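You operate a simulated robot arm through the tools that you are given. There is no shell and no other tool. Be economical: measure what you need, move in short steps, check, and stop when the job is done.

The job below is to be done with a simulated two-armed robot. You get a single attempt, and the scene is never put back.

## Task
Hook up the lower rod and test it at the air card's pressure.
Fine: yellow and green air couplers in by the card before the red air valve opens; run the rod out and home; shut the valve at the end; leave the other couplers in. Where these are worked on the way, their far stop is far enough and under half their travel is too little: red air valve.
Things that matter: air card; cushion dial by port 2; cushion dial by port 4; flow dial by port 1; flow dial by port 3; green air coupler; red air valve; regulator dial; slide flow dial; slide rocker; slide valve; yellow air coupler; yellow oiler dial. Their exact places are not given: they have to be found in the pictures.

The check looks at the end state, three seconds after you hand in, the way a careful person would. Anything else that was tipped, shoved, dropped, spilled or broken makes it a failure.

## Robot
Two 6-joint arms with two-finger parallel grippers on one trunk, on a base that drives. Base frame: it is fixed to the floor where the robot stands at the start and does not move with it; the origin is under the middle of the robot, x ahead of it, y to its left, z up. Readings come in cm, degrees, newtons and seconds.
The left shoulder is at the start at [6, 14.1, 92.4], the right one opposite. With the tool pointing down near the work surface each hand reaches from about 28 to 70 cm from the robot's upright axis, wherever it stands, measured 20 degrees to its own side. Places, roughly: air card [70, 0, 110]; cushion dial by port 2 [90, 40, 90]; cushion dial by port 4 [70, 40, 90]; flow dial by port 1 [100, 40, 90]; flow dial by port 3 [80, 40, 90]; green air coupler (3x3x7 cm) [60, 30, 90]; red air valve [140, 20, 110]; regulator dial [120, 20, 110]; slide flow dial [20, -150, 60]; slide rocker [30, -150, 60]; slide valve [10, -150, 70]; yellow air coupler (3x3x7 cm) [50, 20, 90]; yellow oiler dial [110, 20, 110]. Payload 3.43 kg a hand.
The tool frame of a hand sits at the grasp point between the pads (the TCP): z along the fingers, y along the line on which they close. The tips reach 3 cm beyond it. Largest opening 9.4 cm; finger width 2.8, thickness 1; the body of the gripper, 5 by 9.6 cm, starts 5.5 cm behind the TCP.
Orientation is that of the tool frame in the base frame, as [roll, pitch, yaw] about the fixed x, y, z axes, in that order (R = Rz(yaw) Ry(pitch) Rx(roll)). With the fingers straight down and closing along the base's y, the tool's x points along the base's -x, its y along +y and its z along -z.

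## Interface
- The arms move only by the tool play_rows. It takes "left_increments", "right_increments" or both (then of equal length, played together; a hand with none holds still); each is a list that holds one entry, the list of rows, each a list of 7 numbers: the finger opening in cm, from 0 to 9.4, then the shift along the base's x, y, z in units of 30 mm (1.0 is 30 mm), then the turn, a rotation vector about the base's x, y, z in units of 5 degrees (1.0 is 5 degrees). In form: [[[claw, dx, dy, dz, wx, wy, wz], ...]]. A call has 1 to 12 rows; each row shifts and turns the commanded pose from where the row before left it. A call with a number of a shift or a turn outside -1 to 1 is refused whole. A row lasts 0.2 s, in which the tool goes at most 5 cm and 8.6 degrees; a call with a longer step from one row to the next is refused whole, and so is a gripper value outside its range. A pose out of reach is approached as far as the arm can. The call stops where the force on the tool passes 40 N (or 10 N more than at its start, if that is more) or the arm is blocked; 0.2 s more then pass. The fingers move at their own pace (about 15.3 cm/s each) and stop on an object; they squeeze with about 23 N. The grip force told is the motor's: it shows also when the fingers shut on nothing. Time passes only in rows, and 0.2 s behind the last, so rows that do not move let the fingers close. The reply holds the time, the measured pose of the TCP, the force on the tool along the base axes, the opening and the grip force, in the units named above and with some noise, with the torque about the TCP (base axes, N m) and any sound that the robot's microphone picked up, and new pictures: "views" is both (left out), scene, wrist or none (wrist: the cameras of the hands that moved).
- Cameras (640 x 400 px; columns grow to the right, rows downward): "scene" is now at [13.46, 3.07, 152.67]; the picture's right is [0.38, -0.92, 0.00], its down [-0.65, -0.27, -0.70] and it looks along [0.65, 0.27, -0.71] (base axes); focal length 270 px, centre (320, 200). "left" rides on the left gripper at [7.6, -1.4, -10.3] in its tool frame; the picture's right is [0.18, 0.98, 0.00], its down [-0.75, 0.14, -0.64] and it looks along [-0.63, 0.12, 0.77] (tool axes); focal length 243 px, centre (320, 200). "right" rides on the right gripper at [7.6, 1.4, -10.2] in its tool frame; the picture's right is [-0.18, 0.98, 0.00], its down [-0.75, -0.14, -0.64] and it looks along [-0.63, -0.12, 0.77] (tool axes); focal length 243 px, centre (320, 200).
- slide_trunk(by): slides the trunk up (or, below 0, down) by that many cm; the arms and the scene camera ride with it, the base frame stays. It gives what a move gives, with no picture.
- base_move(legs): drives the robot by 1 to 6 legs, each [ahead, left, turn to the left] in cm, cm and degrees, along the robot's own axes; the way and the turn of a leg run together, so that a leg with both is an arc; at most 150 cm and 180 degrees a leg. The arms and the cameras ride along, it lands a little off, and it stops where it bumps. It gives what a move gives, and a new picture of the scene camera.
- turn_head(pan, tilt): turns the head with the scene camera to pan (to the left, within 86 degrees either way) and tilt (down, from -29 to 69), counted from straight ahead of the robot. It gives what a move gives, and a new picture of the scene camera.
- point_at(camera, pixels): for up to 12 pixels [column, row] of the newest picture of that camera ("zoom" is the newest enlarged one), the place [x, y, z] in the base frame of the surface seen there, good to about 0.3 cm. The clock stands still meanwhile.
- inspect(camera, box): a new picture of the part [left, top, right, bottom] of that camera's present view, enlarged. The clock stands still meanwhile.
- sign_off(): hands the job in; it is judged then, once.

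Go step by step. Measure first, check grasps and placings, and put right what went wrong. The budget is 80 turns and 260 pictures, counting those below and the enlarged ones. Unless the task says otherwise, let go and move clear before handing in, and close with one line.

The tools are called after "Emit:" as a command line: name --argument value ..., lists and objects as JSON in quotes. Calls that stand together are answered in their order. play_rows: Moves the arms, as the interface text tells. Its arguments: {"type":"object","properties":{"left_increments":{"type":"array"},"right_increments":{"type":"array"},"views":{"type":"string","enum":["both","scene","wrist","none"]}},"required":[]} The other tools are called the same way: slide_trunk (by) slides the trunk up or down; base_move (legs) drives the base; turn_head (pan, tilt) turns the head that bears the scene camera; point_at (camera, pixels) gives the place of the surface under pixels of a picture; inspect (camera, box) takes an enlarged picture of a part of a camera's view; sign_off () hands the job in.

At the start:

```text
time: 0.0
left_tcp_pos: [32.5, 26.52, 118.51]
left_orientation: [-179.9, 0.0, 179.8]
left_wrist_force: [0.4, 0.2, -0.3]
left_torque: [0.0, -0.01, -0.01]
left_gripper_width: 9.38
left_gripper_force: 0.1
right_tcp_pos: [34.89, -3.95, 122.68]
right_orientation: [-180.0, 0.0, 179.8]
right_wrist_force: [-0.9, -0.8, -0.7]
right_torque: [-0.02, -0.03, 0.01]
right_gripper_width: 9.41
right_gripper_force: 0.1
trunk travel left (down, up): [-50.0, 9.0]
robot x, y, heading: [0.3, -0.09, 0.0]
head pan, tilt: [22.6, 45.2]
```

scene: 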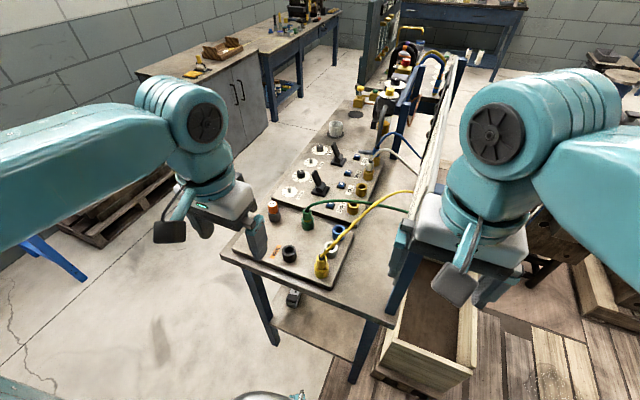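
right: 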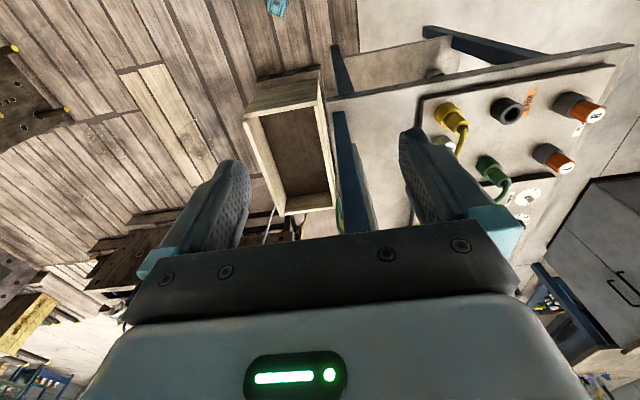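
left: 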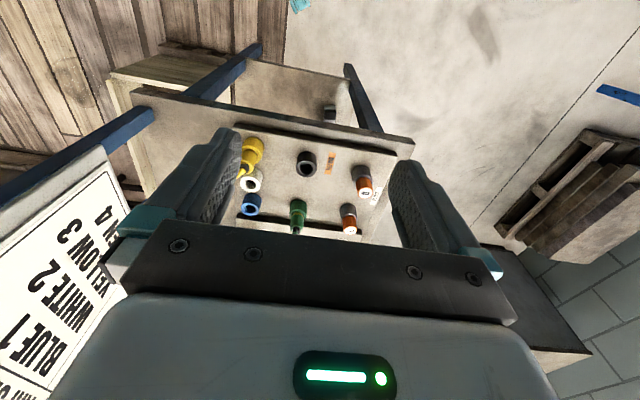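

The left wrist view shows the air card (BLUE 1, WHITE 2, YELLOW 3, GREEN 4) at about (70,270), and the scene shows the bench. I'll enlarge both and look around.

Emit:
inspect --camera "left" --box '[0, 120, 160, 400]'

Emit:
inspect --camera "scene" --box '[220, 140, 420, 300]'

Emit:
inspect --camera "scene" --box '[300, 20, 480, 160]'

```text
1.43 times, centred on (80, 260) of left
```

zoom: 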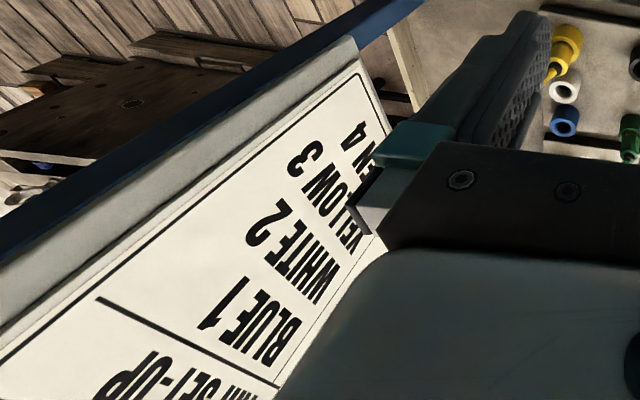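

```text
2.50 times, centred on (320, 220) of scene
```

zoom: 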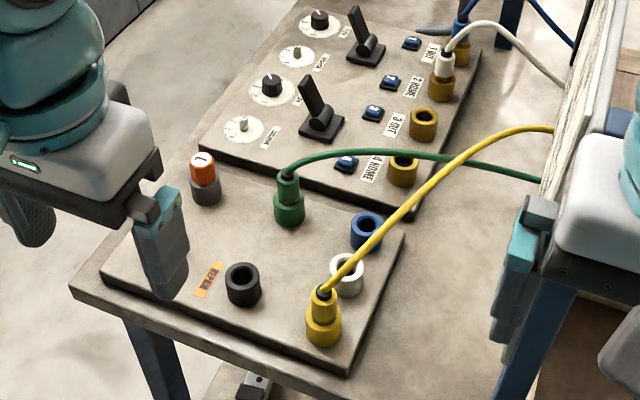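

```text
2.86 times, centred on (390, 90) of scene
```

zoom: 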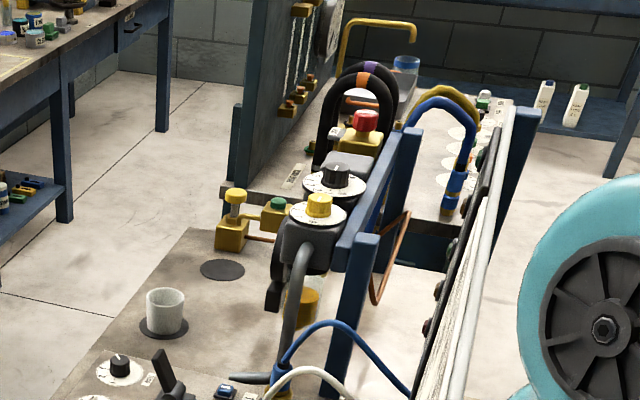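

The bench runs away from the robot with ports, dials and levers, and the card is on the board to its right, seen edge-on. I'll measure places for navigation and look left for free floor.

Emit:
point_at --camera "scene" --pixels '[[225, 255], [320, 105], [375, 320], [130, 190], [160, 230], [50, 250], [270, 130], [210, 370], [321, 272], [306, 225], [275, 210], [420, 150]]'

Emit:
turn_head --pan 70 --tilt 35

```text
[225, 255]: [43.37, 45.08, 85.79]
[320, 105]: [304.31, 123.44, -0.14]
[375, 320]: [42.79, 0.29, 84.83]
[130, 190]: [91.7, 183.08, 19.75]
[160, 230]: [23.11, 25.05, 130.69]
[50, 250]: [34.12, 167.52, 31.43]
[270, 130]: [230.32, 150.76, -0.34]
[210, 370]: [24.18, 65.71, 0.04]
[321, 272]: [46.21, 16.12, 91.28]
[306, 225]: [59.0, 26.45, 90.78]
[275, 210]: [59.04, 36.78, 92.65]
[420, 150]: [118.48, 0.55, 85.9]
```

```text
time: 1.1
left_tcp_pos: [32.43, 26.46, 118.35]
left_orientation: [-179.9, 0.0, 179.8]
left_wrist_force: [0.3, -1.2, 0.4]
left_torque: [-0.01, 0.0, -0.01]
left_gripper_width: 9.38
left_gripper_force: 0.1
right_tcp_pos: [35.02, -3.98, 122.5]
right_orientation: [179.9, 0.0, 179.7]
right_wrist_force: [1.4, 0.2, 0.1]
right_torque: [-0.02, 0.01, -0.01]
right_gripper_width: 9.42
right_gripper_force: 0.0
trunk travel left (down, up): [-50.0, 9.0]
robot x, y, heading: [0.4, 0.07, -0.0]
head pan, tilt: [70.0, 35.0]
```

scene: 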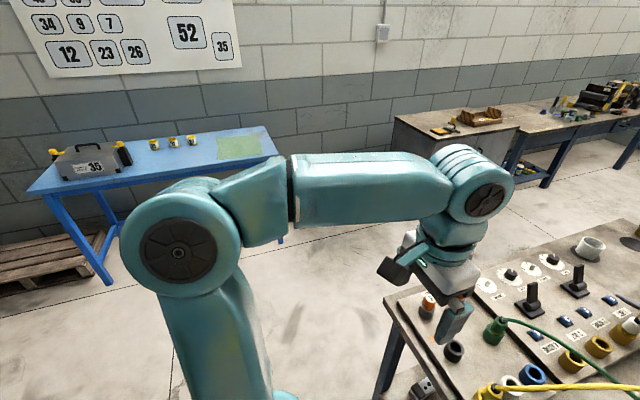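

The strip between the bench's left edge (y≈48) and the blue table (y≈165) is free floor. I'll back off, go left, forward alongside and turn to face the bench.

Emit:
base_move --legs '[[-15, 0, 0], [0, 105, 0], [95, 0, 0], [0, 0, -90]]'

Emit:
turn_head --pan 0 --tilt 25

```text
time: 39.5
left_tcp_pos: [108.28, 73.22, 118.46]
left_orientation: [-179.9, -0.1, 88.8]
left_wrist_force: [-0.1, 0.4, 1.1]
left_torque: [-0.01, 0.01, 0.0]
left_gripper_width: 9.4
left_gripper_force: 0.0
right_tcp_pos: [77.76, 71.24, 122.6]
right_orientation: [180.0, 0.0, 88.7]
right_wrist_force: [0.5, 0.2, -0.4]
right_torque: [0.02, 0.02, -0.02]
right_gripper_width: 9.38
right_gripper_force: 0.1
trunk travel left (down, up): [-50.0, 9.0]
robot x, y, heading: [82.23, 106.3, -90.9]
head pan, tilt: [70.0, 35.0]
```

scene: 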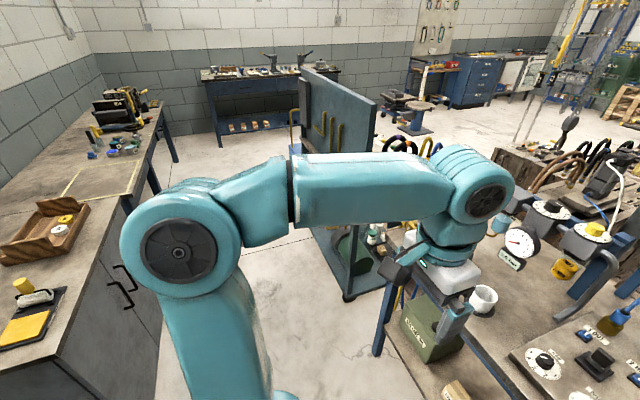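

```text
time: 40.9
left_tcp_pos: [108.21, 73.28, 118.45]
left_orientation: [-179.9, 0.1, 88.7]
left_wrist_force: [0.6, 0.1, 0.3]
left_torque: [-0.02, 0.02, 0.0]
left_gripper_width: 9.43
left_gripper_force: 0.0
right_tcp_pos: [77.69, 71.25, 122.69]
right_orientation: [180.0, 0.0, 88.7]
right_wrist_force: [0.0, 0.1, -0.6]
right_torque: [0.01, 0.01, 0.01]
right_gripper_width: 9.39
right_gripper_force: 0.2
trunk travel left (down, up): [-50.0, 9.0]
robot x, y, heading: [82.62, 106.18, -91.2]
head pan, tilt: [0.0, 25.0]
```

scene: 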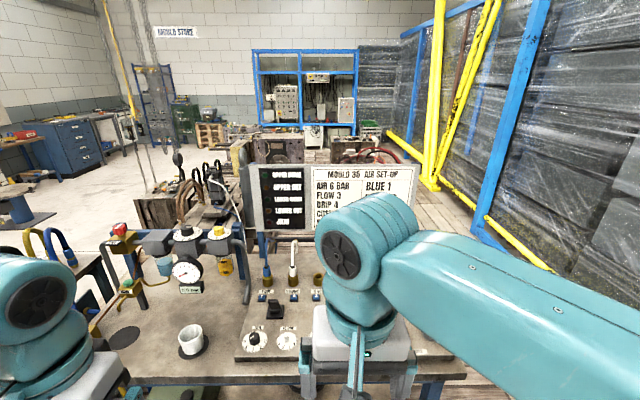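

The card is now face on at (330-415, 168-225). I'll enlarge it and the other pieces.

Emit:
inspect --camera "scene" --box '[240, 155, 430, 245]'

Emit:
inspect --camera "scene" --box '[90, 210, 260, 320]'

Emit:
inspect --camera "scene" --box '[220, 230, 340, 370]'

Emit:
turn_head --pan -10 --tilt 55

```text
3.37 times, centred on (335, 200) of scene
```

zoom: 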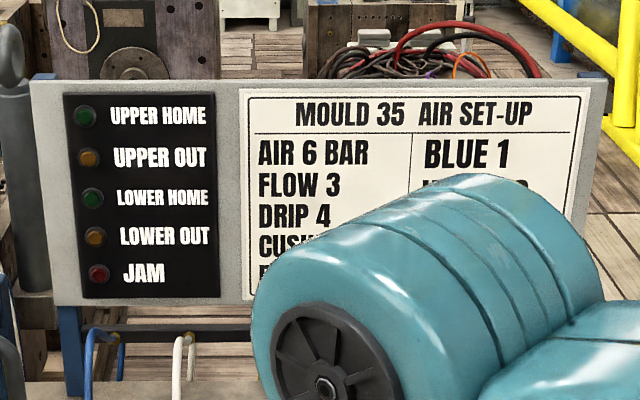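

```text
3.64 times, centred on (175, 265) of scene
```

zoom: 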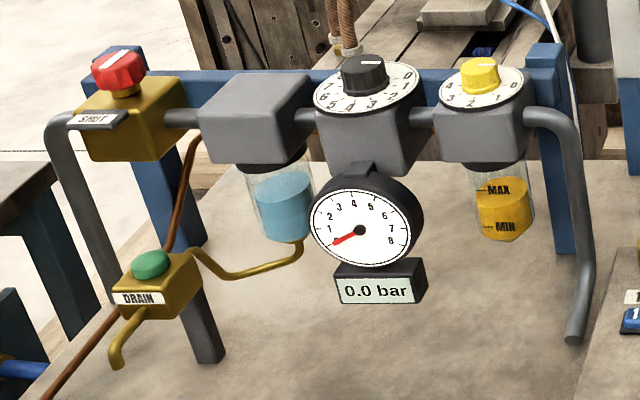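

```text
2.86 times, centred on (280, 300) of scene
```

zoom: 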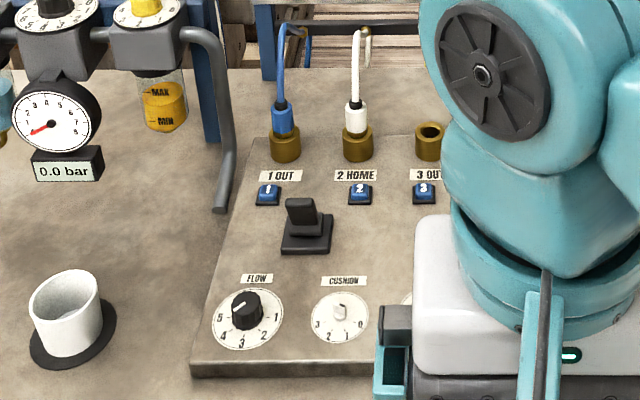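

```text
time: 41.9
left_tcp_pos: [108.37, 73.29, 118.53]
left_orientation: [-179.8, 0.0, 88.7]
left_wrist_force: [0.1, 0.3, 1.0]
left_torque: [-0.02, 0.01, 0.01]
left_gripper_width: 9.39
left_gripper_force: 0.0
right_tcp_pos: [77.66, 71.15, 122.58]
right_orientation: [179.9, 0.0, 88.7]
right_wrist_force: [-0.3, -0.4, -1.2]
right_torque: [-0.02, 0.0, -0.02]
right_gripper_width: 9.4
right_gripper_force: 0.0
trunk travel left (down, up): [-50.0, 9.0]
robot x, y, heading: [82.26, 106.3, -90.9]
head pan, tilt: [-10.0, 55.0]
```

scene: 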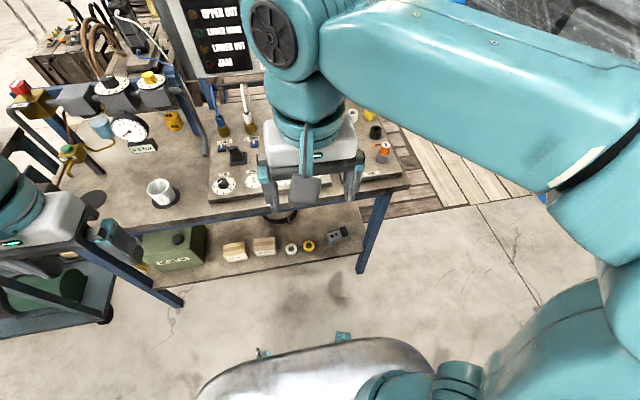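

The card reads so far "AIR 6 BAR, FLOW 3, DRIP 4, CUSH…", with the rest hidden by the right arm. I'll check the base's front edge, then shift sideways along the bench.

Emit:
point_at --camera "scene" --pixels '[[340, 338], [230, 380], [290, 210], [380, 190], [360, 270], [150, 270]]'

Emit:
base_move --legs '[[0, -25, 0.9]]'

Emit:
turn_head --pan 5 --tilt 35

```text
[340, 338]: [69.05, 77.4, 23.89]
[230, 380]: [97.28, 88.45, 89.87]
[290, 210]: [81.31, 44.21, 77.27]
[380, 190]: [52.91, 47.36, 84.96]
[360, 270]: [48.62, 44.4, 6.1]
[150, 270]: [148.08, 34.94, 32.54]
```

```text
time: 45.6
left_tcp_pos: [83.52, 73.93, 118.5]
left_orientation: [-179.9, 0.1, 89.3]
left_wrist_force: [0.7, -0.7, 0.4]
left_torque: [0.0, -0.03, 0.01]
left_gripper_width: 9.39
left_gripper_force: 0.0
right_tcp_pos: [53.01, 71.69, 122.65]
right_orientation: [-180.0, 0.0, 89.3]
right_wrist_force: [-0.3, -0.2, 0.1]
right_torque: [-0.04, -0.01, 0.03]
right_gripper_width: 9.4
right_gripper_force: 0.1
trunk travel left (down, up): [-50.0, 9.0]
robot x, y, heading: [57.14, 106.62, -90.8]
head pan, tilt: [-10.0, 55.0]
```

scene: 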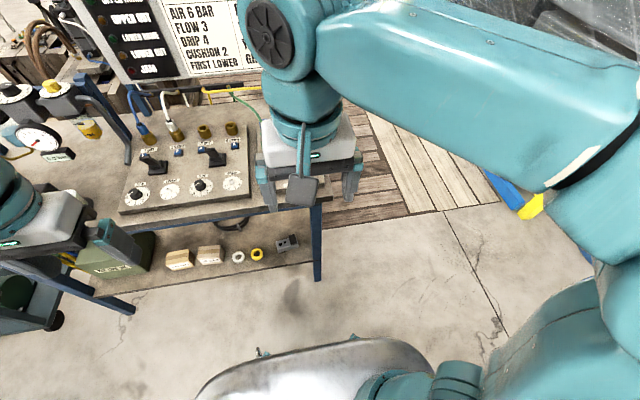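

```text
time: 46.5
left_tcp_pos: [83.58, 73.76, 118.59]
left_orientation: [-179.9, 0.0, 89.3]
left_wrist_force: [-0.2, -0.7, -0.3]
left_torque: [-0.02, -0.01, -0.02]
left_gripper_width: 9.38
left_gripper_force: 0.1
right_tcp_pos: [53.04, 71.6, 122.43]
right_orientation: [180.0, 0.0, 89.3]
right_wrist_force: [-0.2, 0.3, -0.3]
right_torque: [0.01, 0.0, 0.02]
right_gripper_width: 9.4
right_gripper_force: 0.1
trunk travel left (down, up): [-50.0, 9.0]
robot x, y, heading: [57.24, 106.63, -90.8]
head pan, tilt: [5.0, 35.0]
```

scene: 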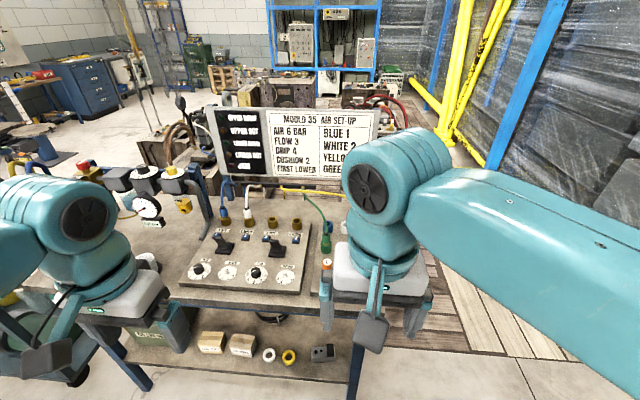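

The full card is readable at (275-375, 115-180): AIR 6 BAR, FLOW 3, DRIP 4, CUSHION 2, FIRST LOWER, blue 1/white 2/yellow 3/green 4. I'll zoom in to confirm it and to see the ports and dials.

Emit:
inspect --camera "scene" --box '[210, 100, 390, 200]'

Emit:
inspect --camera "scene" --box '[180, 200, 340, 300]'

Emit:
inspect --camera "scene" --box '[60, 140, 220, 240]'

Emit:
point_at --camera "scene" --pixels '[[196, 268], [228, 272], [254, 273], [284, 276], [226, 242], [275, 244], [272, 221], [296, 222], [246, 238], [326, 240]]'

```text
3.56 times, centred on (300, 150) of scene
```

zoom: 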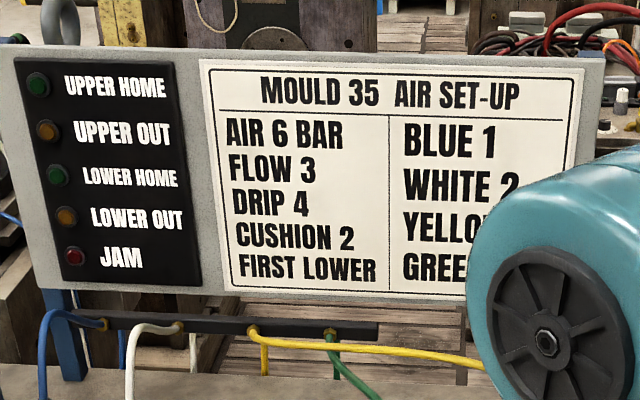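

```text
4.00 times, centred on (260, 250) of scene
```

zoom: 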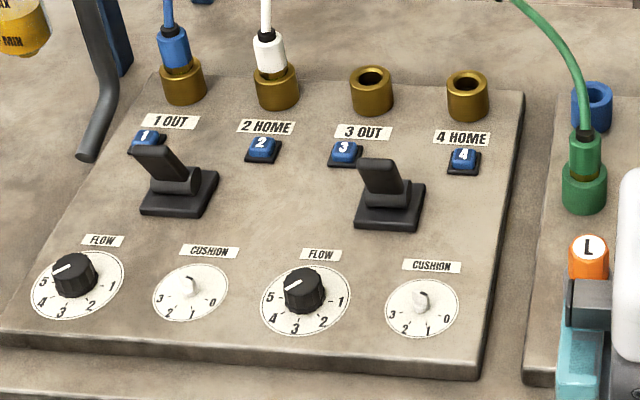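

```text
4.00 times, centred on (140, 190) of scene
```

zoom: 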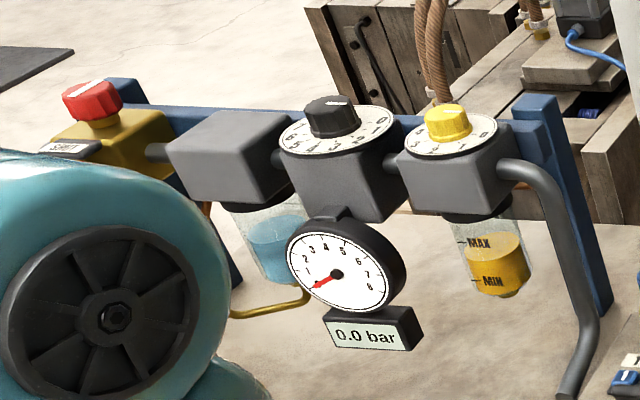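

```text
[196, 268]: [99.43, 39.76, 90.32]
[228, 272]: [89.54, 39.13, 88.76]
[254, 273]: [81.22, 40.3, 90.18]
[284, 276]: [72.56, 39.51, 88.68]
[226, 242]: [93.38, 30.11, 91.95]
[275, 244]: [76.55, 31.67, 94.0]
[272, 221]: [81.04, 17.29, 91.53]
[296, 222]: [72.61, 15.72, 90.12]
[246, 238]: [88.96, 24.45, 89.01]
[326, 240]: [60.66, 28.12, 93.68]
```

Now everything is clear: yellow→3, green→4, regulator 6 bar. Ports 3 and 4 are at about (81,17) and (72.6,16). I'll drive closer so both hands can reach, and look down on the bench.

Emit:
base_move --legs '[[24, 5, 0.8]]'

Emit:
turn_head --pan 0 --tilt 50

```text
time: 50.2
left_tcp_pos: [89.32, 50.09, 118.61]
left_orientation: [-179.9, 0.2, 90.4]
left_wrist_force: [1.1, 0.1, -0.1]
left_torque: [-0.02, 0.03, -0.05]
left_gripper_width: 9.39
left_gripper_force: 0.0
right_tcp_pos: [58.82, 47.35, 122.65]
right_orientation: [179.9, 0.1, 90.4]
right_wrist_force: [0.1, -0.1, -0.4]
right_torque: [-0.03, 0.0, -0.02]
right_gripper_width: 9.39
right_gripper_force: 0.1
trunk travel left (down, up): [-50.0, 9.0]
robot x, y, heading: [61.96, 82.05, -89.4]
head pan, tilt: [5.0, 35.0]
```

scene: 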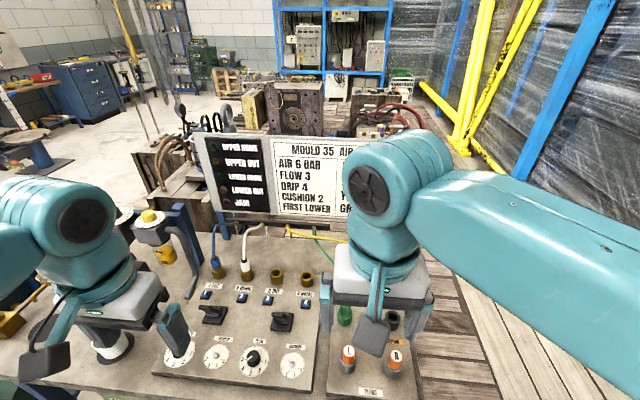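

```text
time: 51.0
left_tcp_pos: [89.2, 49.93, 118.5]
left_orientation: [-179.9, 0.0, 90.4]
left_wrist_force: [-0.2, 0.8, 0.0]
left_torque: [0.02, -0.02, 0.0]
left_gripper_width: 9.41
left_gripper_force: 0.0
right_tcp_pos: [58.76, 47.09, 122.66]
right_orientation: [180.0, 0.0, 90.5]
right_wrist_force: [-1.2, -0.3, 0.2]
right_torque: [0.02, 0.0, 0.04]
right_gripper_width: 9.4
right_gripper_force: 0.3
trunk travel left (down, up): [-50.0, 9.0]
robot x, y, heading: [62.35, 81.98, -89.6]
head pan, tilt: [0.0, 50.0]
```

scene: 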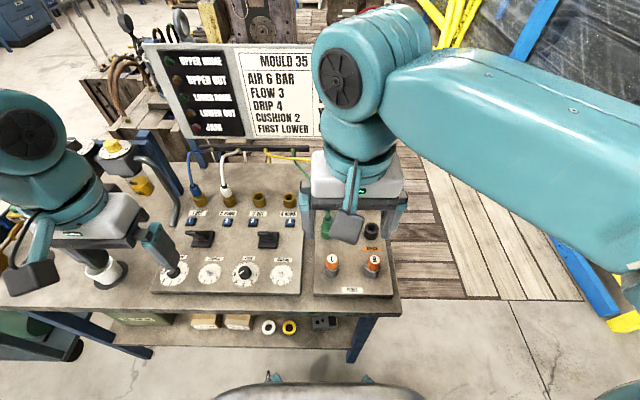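

The right plate carries orange "L" and "R" items at (332,262) and (372,265) with a label. I'll read those and the lever details.

Emit:
inspect --camera "scene" --box '[310, 215, 400, 300]'

Emit:
inspect --camera "scene" --box '[180, 180, 310, 290]'

Emit:
play_rows --right_increments '[[[9.4, -0.8, 0, 1, 0, 0, 0], [9.4, -1, 0, 1, 0, 0, 0], [9.4, -1, 0, 0, 0, 0, 0]]]'

```text
4.71 times, centred on (355, 258) of scene
```

zoom: 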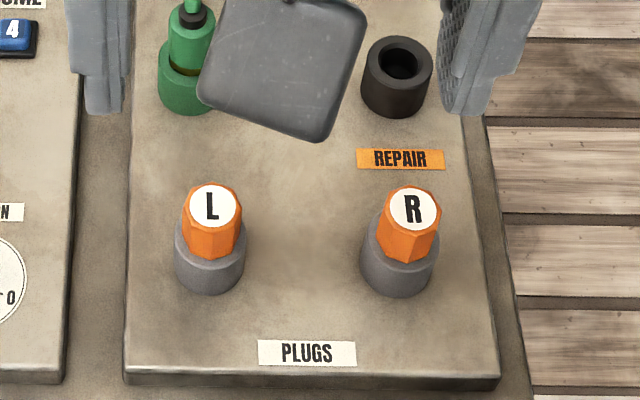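

```text
3.64 times, centred on (245, 235) of scene
```

zoom: 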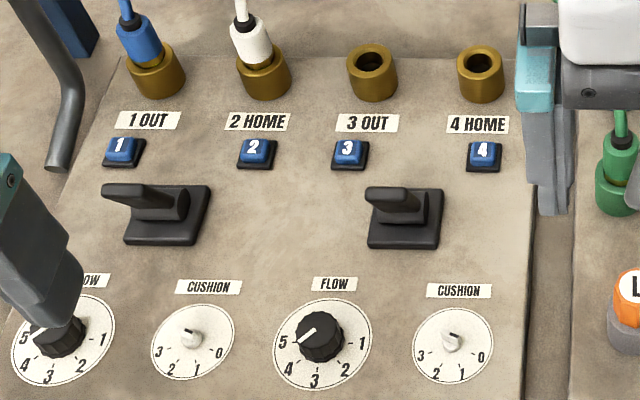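

```text
time: 51.8
left_tcp_pos: [89.14, 50.02, 118.59]
left_orientation: [180.0, -0.1, 90.4]
left_wrist_force: [-0.8, -0.2, 0.5]
left_torque: [-0.03, -0.06, -0.01]
left_gripper_width: 9.4
left_gripper_force: 0.0
right_tcp_pos: [50.39, 47.06, 128.35]
right_orientation: [179.8, -0.1, 90.3]
right_wrist_force: [0.2, 0.0, -0.9]
right_torque: [0.01, -0.03, 0.03]
right_gripper_width: 9.38
right_gripper_force: 0.2
trunk travel left (down, up): [-50.0, 9.0]
robot x, y, heading: [62.21, 81.88, -89.3]
head pan, tilt: [0.0, 50.0]
```

scene: 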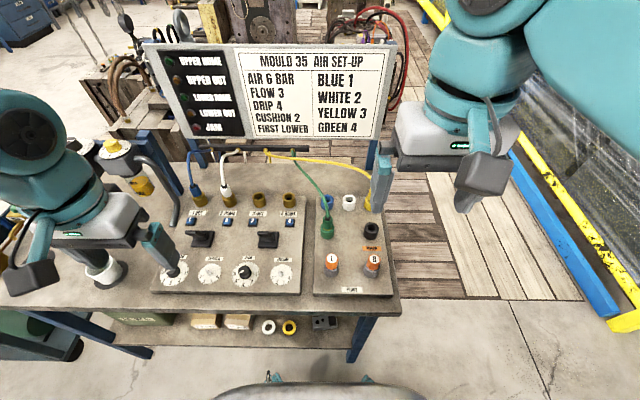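
right: 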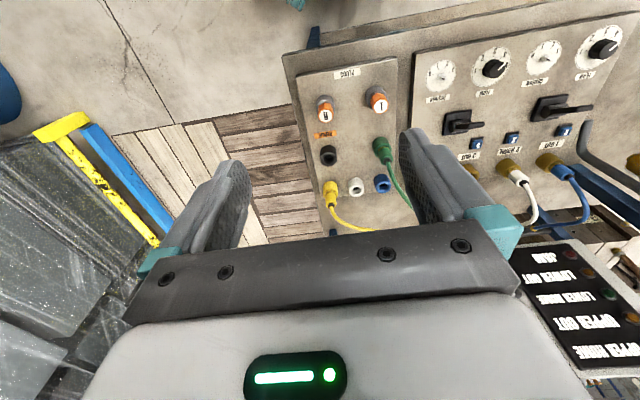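

The levers lean toward +x. The couplers are now free to see, so I'll enlarge the parked ones and measure.

Emit:
inspect --camera "scene" --box '[305, 180, 400, 245]'

Emit:
inspect --camera "right" --box '[300, 60, 420, 240]'

Emit:
inspect --camera "scene" --box '[175, 150, 310, 250]'

```text
6.15 times, centred on (352, 212) of scene
```

zoom: 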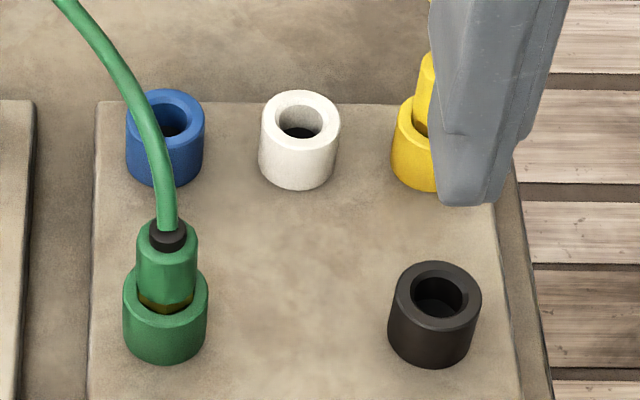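

```text
2.22 times, centred on (360, 150) of right
```

zoom: 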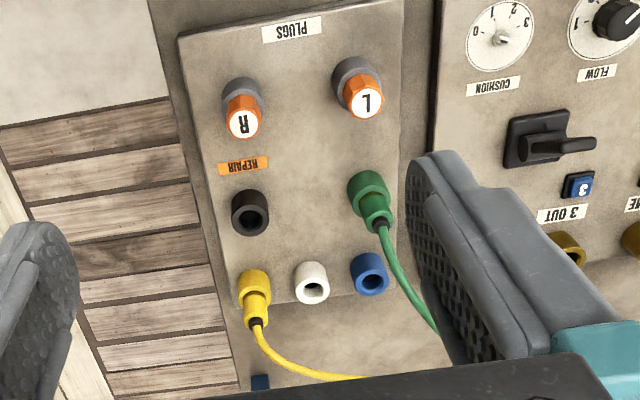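

```text
4.00 times, centred on (242, 200) of scene
```

zoom: 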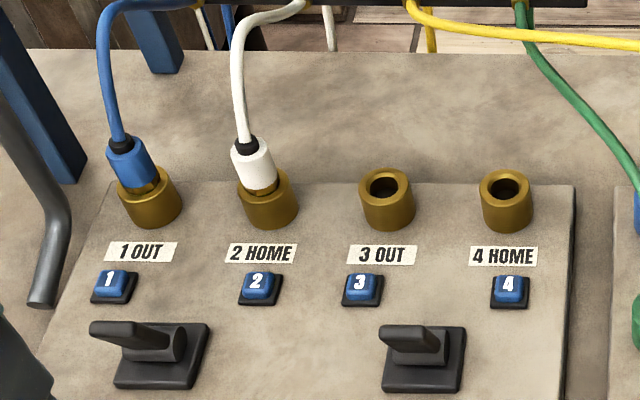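

Green coupler's body is at scene (327,222), parked in its dark-green cup. I'll measure points on it, on the yellow one, and on port rims.

Emit:
point_at --camera "scene" --pixels '[[327, 218], [327, 223], [326, 230], [326, 235], [322, 232], [331, 232], [347, 198], [367, 190]]'

Emit:
point_at --camera "zoom" --pixels '[[386, 172], [386, 202], [386, 186], [505, 174], [506, 204], [412, 330], [395, 330], [435, 335], [361, 284], [420, 390], [505, 285]]'

Emit:
point_at --camera "right" --pixels '[[330, 183], [332, 190], [334, 198], [382, 147], [385, 157], [388, 163], [327, 155], [384, 184]]'

```text
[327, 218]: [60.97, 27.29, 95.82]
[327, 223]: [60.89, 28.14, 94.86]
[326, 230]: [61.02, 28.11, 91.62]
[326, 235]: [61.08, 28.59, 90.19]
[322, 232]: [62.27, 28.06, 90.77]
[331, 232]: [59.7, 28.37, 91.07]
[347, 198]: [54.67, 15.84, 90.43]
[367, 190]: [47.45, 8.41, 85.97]
```

```text
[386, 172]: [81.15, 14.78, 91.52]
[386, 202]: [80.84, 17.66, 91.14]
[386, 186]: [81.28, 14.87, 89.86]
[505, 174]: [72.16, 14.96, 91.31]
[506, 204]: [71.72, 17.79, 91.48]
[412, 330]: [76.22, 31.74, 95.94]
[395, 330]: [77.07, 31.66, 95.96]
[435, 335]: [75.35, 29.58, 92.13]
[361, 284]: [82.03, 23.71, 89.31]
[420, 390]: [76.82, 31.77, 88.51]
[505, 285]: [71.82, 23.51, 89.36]
```

```text
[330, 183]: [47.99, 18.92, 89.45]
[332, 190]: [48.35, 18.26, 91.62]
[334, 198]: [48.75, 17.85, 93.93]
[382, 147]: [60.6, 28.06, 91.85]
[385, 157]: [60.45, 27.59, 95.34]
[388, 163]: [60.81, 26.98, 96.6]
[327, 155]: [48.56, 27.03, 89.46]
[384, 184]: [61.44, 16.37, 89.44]
```

Yellow coupler's axis is about (48.3,16.5), its top near z 96; ports 3 and 4 are at (81.1,16.3) and (72.0,16.4) with rims at z 91.5. I'll bring the right hand, tilted about 35° so the hose stays clear of the palm, above the yellow one, and pull the left hand aside.

Emit:
play_rows --right_increments '[[[6, -0.07, -1, -0.6, -1, 0, 0], [6, -0.07, -1, -0.6, -1, 0, 0], [6, -0.07, -1, -0.6, -1, 0, 0], [6, -0.07, -1, -0.6, -1, 0, 0], [6, -0.07, -1, -0.6, -1, 0, 0], [6, -0.07, -1, -0.6, -1, 0, 0], [6, -0.07, -1, -0.6, -1, 0, 0], [6, -0.07, -1, -0.6, 0, 0, 0], [6, 0, -0.7, -0.6, 0, 0, 0]]]' --left_increments '[[[9.4, 0.5, 0.3, 0.5, 0, 0, 0], [9.4, 0.5, 0.3, 0.5, 0, 0, 0], [9.4, 0.5, 0.3, 0.5, 0, 0, 0], [9.4, 0.5, 0.3, 0.5, 0, 0, 0], [9.4, 0, 0, 0, 0, 0, 0], [9.4, 0, 0, 0, 0, 0, 0], [9.4, 0, 0, 0, 0, 0, 0], [9.4, 0, 0, 0, 0, 0, 0], [9.4, 0, 0, 0, 0, 0, 0]]]'

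```text
time: 53.8
left_tcp_pos: [95.32, 53.66, 124.44]
left_orientation: [-179.9, 0.1, 90.3]
left_wrist_force: [0.0, 0.1, 0.1]
left_torque: [0.01, 0.0, -0.01]
left_gripper_width: 9.42
left_gripper_force: 0.1
right_tcp_pos: [48.72, 20.84, 112.29]
right_orientation: [-179.8, 34.9, 90.5]
right_wrist_force: [0.2, 0.3, 0.4]
right_torque: [0.02, -0.03, 0.0]
right_gripper_width: 5.99
right_gripper_force: 0.0
trunk travel left (down, up): [-50.0, 9.0]
robot x, y, heading: [62.54, 81.83, -89.6]
head pan, tilt: [0.0, 50.0]
```

scene: 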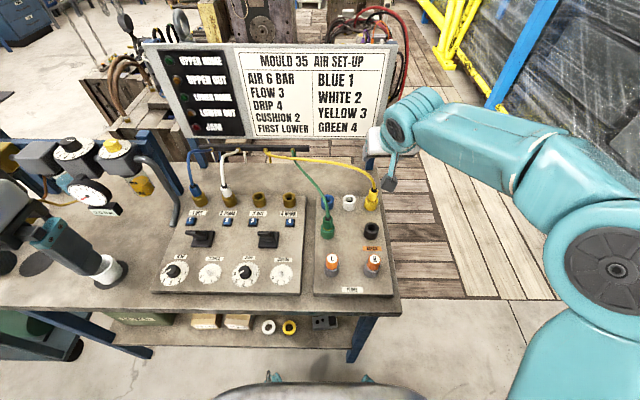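
right: 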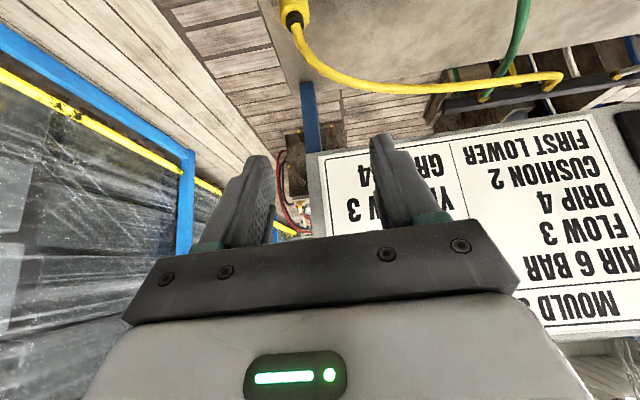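
left: 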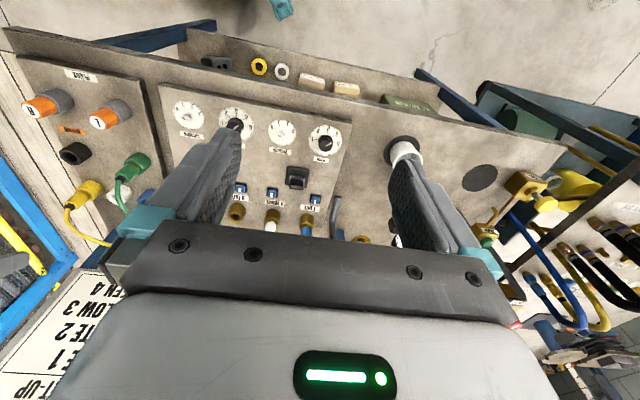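

The yellow coupler shows unobstructed at scene (371,199). Measuring it.

Emit:
inspect --camera "scene" --box '[345, 175, 395, 220]'

Emit:
point_at --camera "scene" --pixels '[[372, 191], [372, 195], [372, 198], [371, 203], [371, 208], [366, 205], [376, 205]]'

```text
8.89 times, centred on (370, 198) of scene
```

zoom: 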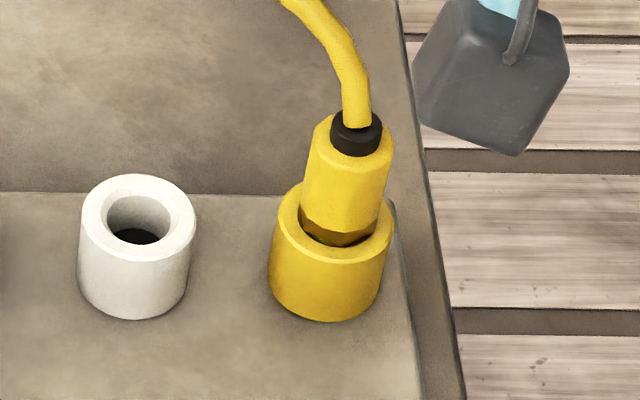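

```text
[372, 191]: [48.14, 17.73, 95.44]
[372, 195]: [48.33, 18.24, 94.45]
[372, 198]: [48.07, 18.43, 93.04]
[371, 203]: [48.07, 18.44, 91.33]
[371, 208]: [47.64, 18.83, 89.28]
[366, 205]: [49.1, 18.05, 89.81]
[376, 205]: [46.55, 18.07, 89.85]
```

Yellow axis ≈ (48.1,16.9), body z 91.5–95.5. I'll go to a stand-off on the tool's line and advance along the fingers.

Emit:
play_rows --right_increments '[[[6, -0.1, 0.37, -1, 0, 0, 0], [6, -0.1, 0.35, -1, 0, 0, 0], [6, 0, 0, -1, 0, 0, 0], [6, 0, -0.5, -0.75, 0, 0, 0], [6, 0, -0.5, -0.7, 0, 0, 0]]]'

```text
time: 55.0
left_tcp_pos: [95.48, 53.61, 124.44]
left_orientation: [-179.9, 0.0, 90.3]
left_wrist_force: [-0.7, -0.9, 0.0]
left_torque: [0.01, -0.02, -0.01]
left_gripper_width: 9.41
left_gripper_force: 0.0
right_tcp_pos: [48.32, 19.82, 98.8]
right_orientation: [-179.8, 35.0, 90.5]
right_wrist_force: [-0.4, -0.2, 0.1]
right_torque: [0.0, 0.02, 0.01]
right_gripper_width: 5.99
right_gripper_force: 0.0
trunk travel left (down, up): [-50.0, 9.0]
robot x, y, heading: [62.4, 81.82, -89.3]
head pan, tilt: [0.0, 50.0]
```

scene: 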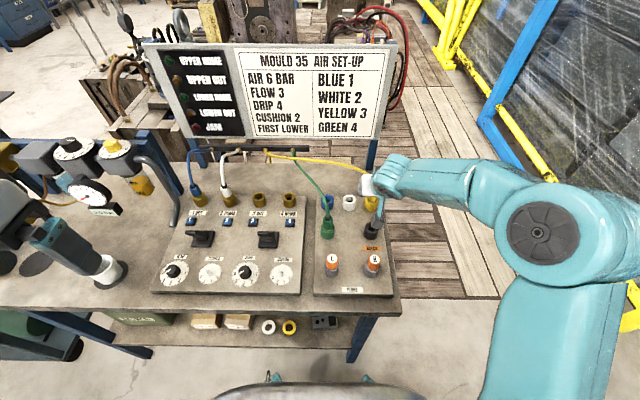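
right: 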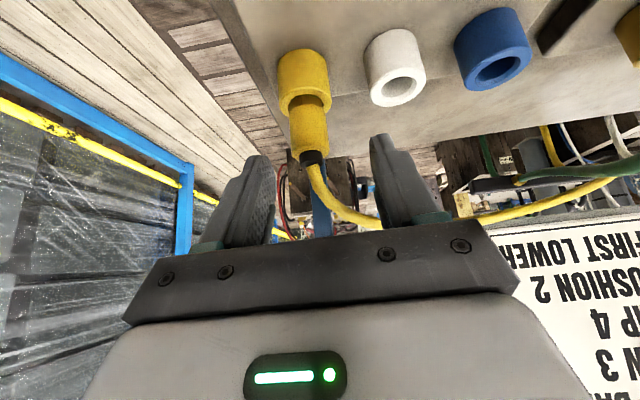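

Coupler sits between the fingers (wrist (308,140)). Advancing the last 4.5 cm, then closing.

Emit:
play_rows --right_increments '[[[6, 0, -0.45, -0.62, 0, 0, 0], [6, 0, -0.45, -0.62, 0, 0, 0], [6, 0, 0, 0, 0, 0, 0], [2, 0, 0, 0, 0, 0, 0], [2, 0, 0, 0, 0, 0, 0], [2, 0, 0, 0, 0, 0, 0]]]'

Emit:
inspect --camera "right" --box '[200, 20, 440, 220]'

```text
time: 56.4
left_tcp_pos: [95.25, 53.6, 124.42]
left_orientation: [-180.0, 0.0, 90.4]
left_wrist_force: [-0.4, 0.5, -0.7]
left_torque: [0.01, -0.03, 0.01]
left_gripper_width: 9.41
left_gripper_force: 0.1
right_tcp_pos: [47.96, 17.37, 95.18]
right_orientation: [-179.7, 35.1, 90.5]
right_wrist_force: [-17.6, 1.0, 5.3]
right_torque: [0.05, 0.75, -0.13]
right_gripper_width: 2.47
right_gripper_force: 23.0
trunk travel left (down, up): [-50.0, 9.0]
robot x, y, heading: [62.04, 82.11, -89.7]
head pan, tilt: [0.0, 50.0]
```

scene: 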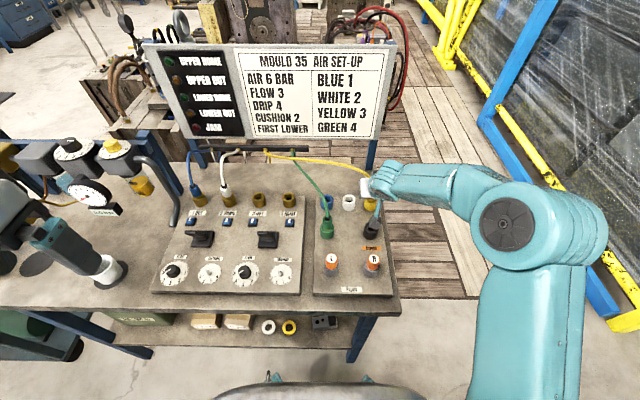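
right: 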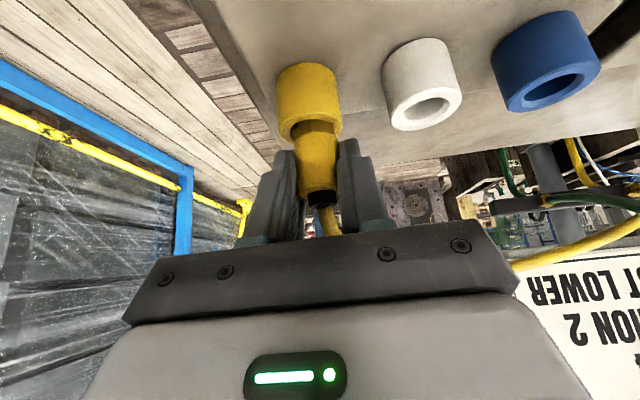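

```text
2.00 times, centred on (320, 120) of right
```

zoom: 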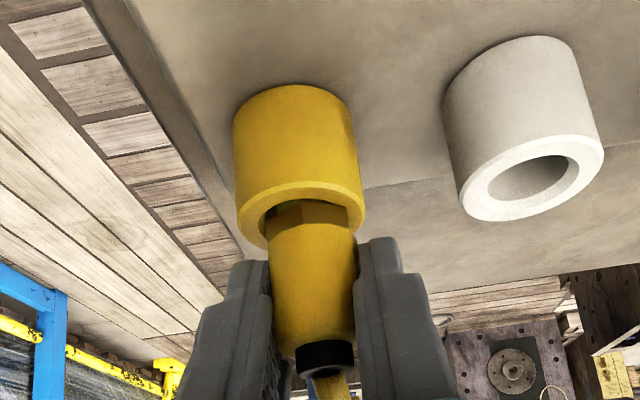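

Grip holds the yellow coupler (2.47 cm, 23 N) with a side force of −17.6 N, so I'll ease over in x a bit and then lift straight up.

Emit:
play_rows --right_increments '[[[2, -0.1, 0, 0, 0, 0, 0], [2, 0, 0, 0.3, 0, 0, 0], [2, 0, 0, 0.5, 0, 0, 0], [2, 0, 0, 0.7, 0, 0, 0], [2, 0, 0, 1, 0, 0, 0], [2, 0, 0, 0.5, 0, 0, 0]]]'

Emit:
inspect --camera "right" --box '[200, 20, 440, 220]'

```text
time: 57.8
left_tcp_pos: [95.47, 53.48, 124.36]
left_orientation: [-179.9, 0.0, 90.4]
left_wrist_force: [-0.6, 0.4, -0.4]
left_torque: [0.01, -0.03, -0.01]
left_gripper_width: 9.4
left_gripper_force: 0.0
right_tcp_pos: [47.92, 17.53, 104.34]
right_orientation: [-179.8, 35.0, 90.4]
right_wrist_force: [1.0, -1.5, -0.7]
right_torque: [-0.02, -0.03, 0.0]
right_gripper_width: 2.47
right_gripper_force: 22.9
trunk travel left (down, up): [-50.0, 9.0]
robot x, y, heading: [62.13, 81.62, -89.4]
head pan, tilt: [0.0, 50.0]
```

scene: 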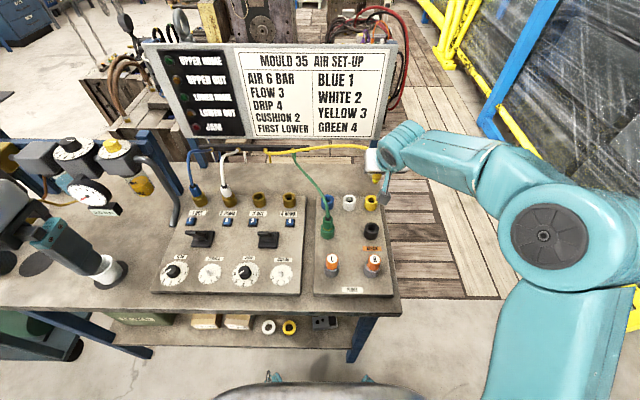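
right: 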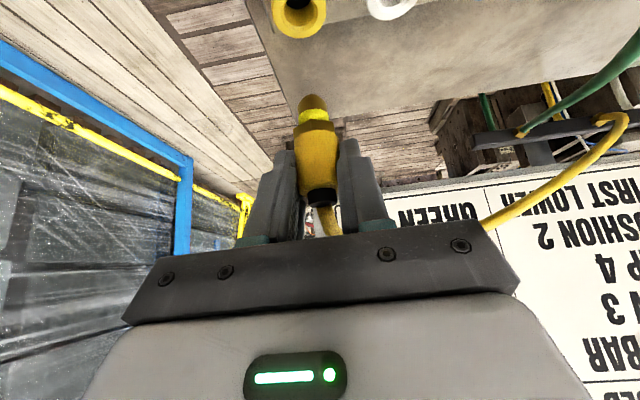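

```text
2.00 times, centred on (320, 120) of right
```

zoom: 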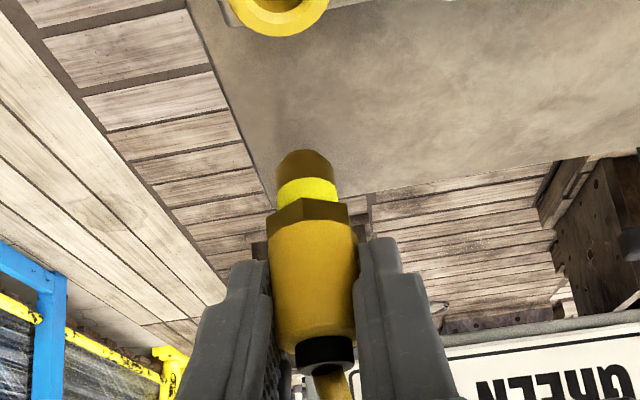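

Yellow is free and upright in the grip. To align, I'll measure rim points of the empty yellow cup and of ports 3 and 4 the same way.

Emit:
inspect --camera "scene" --box '[345, 180, 395, 215]'

Emit:
point_at --camera "zoom" --pixels '[[324, 175], [324, 255], [275, 215], [375, 215]]'

Emit:
inspect --camera "scene" --box '[245, 180, 305, 220]'

```text
11.43 times, centred on (370, 198) of scene
```

zoom: 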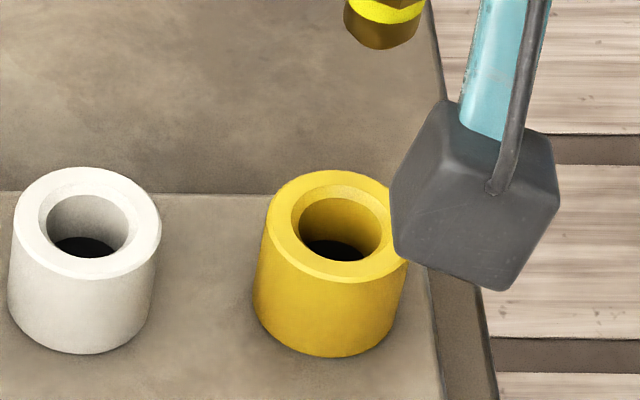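

```text
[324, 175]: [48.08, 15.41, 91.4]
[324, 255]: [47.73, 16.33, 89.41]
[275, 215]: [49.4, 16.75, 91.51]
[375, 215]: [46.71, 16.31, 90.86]
```

```text
10.00 times, centred on (275, 200) of scene
```

zoom: 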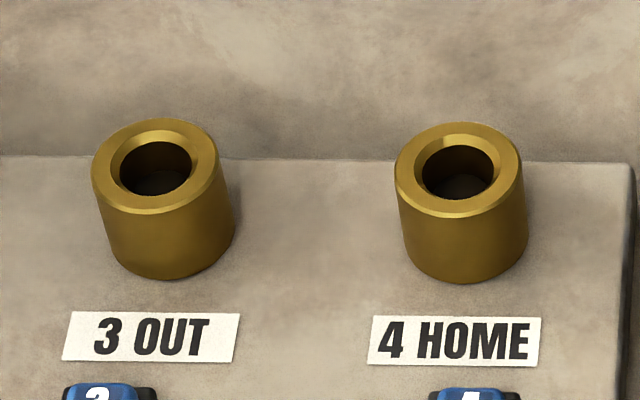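

Emit:
point_at --camera "zoom" --pixels '[[155, 124], [156, 208], [104, 167], [207, 168], [459, 128], [460, 212], [407, 171], [511, 171]]'

Emit:
inspect --camera "scene" --box '[345, 180, 395, 215]'

Emit:
point_at --camera "zoom" --pixels '[[335, 178], [333, 270], [281, 223], [390, 240], [92, 175], [88, 265], [29, 218], [148, 222]]'

```text
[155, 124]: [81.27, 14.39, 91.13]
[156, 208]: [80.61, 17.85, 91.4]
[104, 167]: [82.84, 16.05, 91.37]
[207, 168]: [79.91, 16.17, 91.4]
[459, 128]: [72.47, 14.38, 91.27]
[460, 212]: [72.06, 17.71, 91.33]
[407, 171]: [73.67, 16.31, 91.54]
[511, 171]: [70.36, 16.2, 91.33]
```

```text
11.43 times, centred on (370, 198) of scene
```

zoom: 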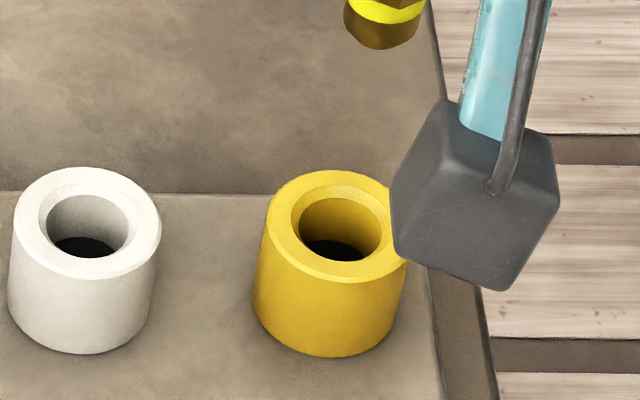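

```text
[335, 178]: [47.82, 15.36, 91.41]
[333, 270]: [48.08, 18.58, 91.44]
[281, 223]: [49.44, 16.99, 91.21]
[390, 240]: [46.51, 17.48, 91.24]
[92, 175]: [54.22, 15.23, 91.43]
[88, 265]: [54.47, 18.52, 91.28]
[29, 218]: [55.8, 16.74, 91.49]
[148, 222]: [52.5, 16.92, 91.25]
```

Yellow cup centre (47.95,16.97) gives TCP offset (0,+0.4). Port 3 is at (81.2,16.1), port 4 at (72.15,16.1). I'll check the green hose's height across the path.

Emit:
point_at --camera "scene" --pixels '[[324, 205], [319, 195], [313, 186], [305, 175], [298, 165], [225, 160], [222, 170]]'

Emit:
play_rows --right_increments '[[[2, 0, 0, 1, 0, 0, 0], [2, 0, 0, 1, 0, 0, 0], [2, 0, 0, 1, 0, 0, 0], [2, 0, 0, 0.6, 0, 0, 0]]]' --views "none"

```text
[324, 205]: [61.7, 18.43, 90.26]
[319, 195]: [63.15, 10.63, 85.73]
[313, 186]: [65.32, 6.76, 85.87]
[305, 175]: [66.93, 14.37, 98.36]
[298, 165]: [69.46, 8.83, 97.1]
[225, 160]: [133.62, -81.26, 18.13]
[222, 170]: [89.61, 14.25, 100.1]
```

```text
time: 58.8
left_tcp_pos: [95.49, 53.49, 124.39]
left_orientation: [180.0, 0.0, 90.4]
left_wrist_force: [-0.5, -0.5, 0.3]
left_torque: [0.03, -0.02, 0.04]
left_gripper_width: 9.4
left_gripper_force: 0.1
right_tcp_pos: [47.92, 17.38, 115.12]
right_orientation: [-179.7, 35.0, 90.5]
right_wrist_force: [-0.3, 0.0, -0.3]
right_torque: [0.01, 0.0, -0.05]
right_gripper_width: 2.45
right_gripper_force: 22.8
trunk travel left (down, up): [-50.0, 9.0]
robot x, y, heading: [62.27, 81.93, -89.4]
head pan, tilt: [0.0, 50.0]
```

Hose peaks near z 100; I'm at 115, so I cross over to above port 3.

Emit:
play_rows --right_increments '[[[2, 0.925, -0.025, 0, 0, 0, 0], [2, 0.925, -0.025, 0, 0, 0, 0], [2, 0.925, -0.025, 0, 0, 0, 0], [2, 0.925, -0.025, 0, 0, 0, 0], [2, 0.925, -0.025, 0, 0, 0, 0], [2, 0.925, -0.025, 0, 0, 0, 0], [2, 0.925, -0.025, 0, 0, 0, 0], [2, 0.925, -0.025, 0, 0, 0, 0], [2, 0.925, -0.025, 0, 0, 0, 0], [2, 0.925, -0.025, 0, 0, 0, 0], [2, 0.925, -0.025, 0, 0, 0, 0], [2, 0.925, -0.025, 0, 0, 0, 0]]]'

```text
time: 61.3
left_tcp_pos: [95.4, 53.91, 124.22]
left_orientation: [-179.9, 0.1, 90.4]
left_wrist_force: [-0.2, -0.2, 0.6]
left_torque: [0.0, -0.02, 0.01]
left_gripper_width: 9.41
left_gripper_force: 0.0
right_tcp_pos: [68.58, 15.7, 111.2]
right_orientation: [179.6, 32.8, 81.2]
right_wrist_force: [-0.3, 0.3, -1.0]
right_torque: [-0.02, 0.0, 0.0]
right_gripper_width: 2.48
right_gripper_force: 23.1
right hand out of reach, approached as far as the arm can: row 9, 10, 11, 12
trunk travel left (down, up): [-50.0, 9.0]
robot x, y, heading: [62.31, 82.0, -89.8]
head pan, tilt: [0.0, 50.0]
stopped in row 12 (right hand): the arm was blocked; the commanded pose is now the measured one
```

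scene: 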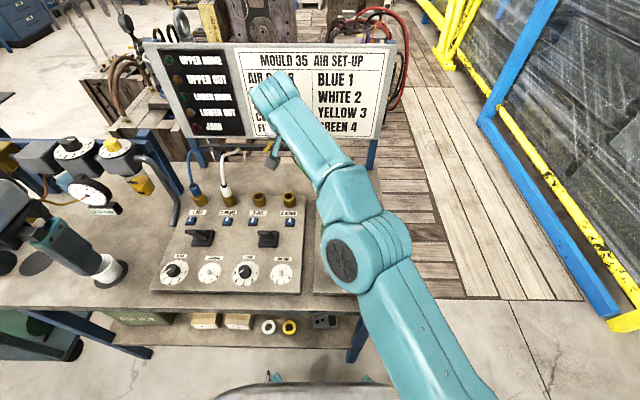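
right: 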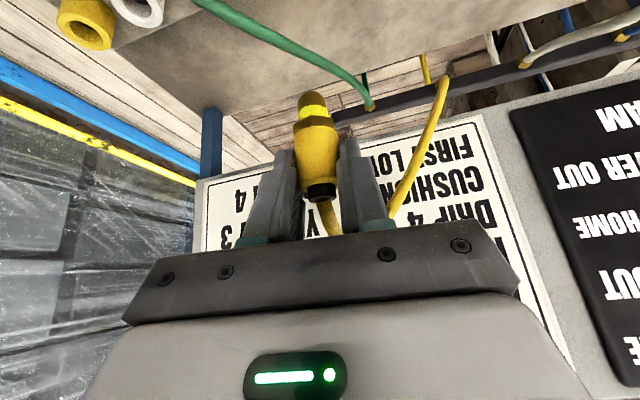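

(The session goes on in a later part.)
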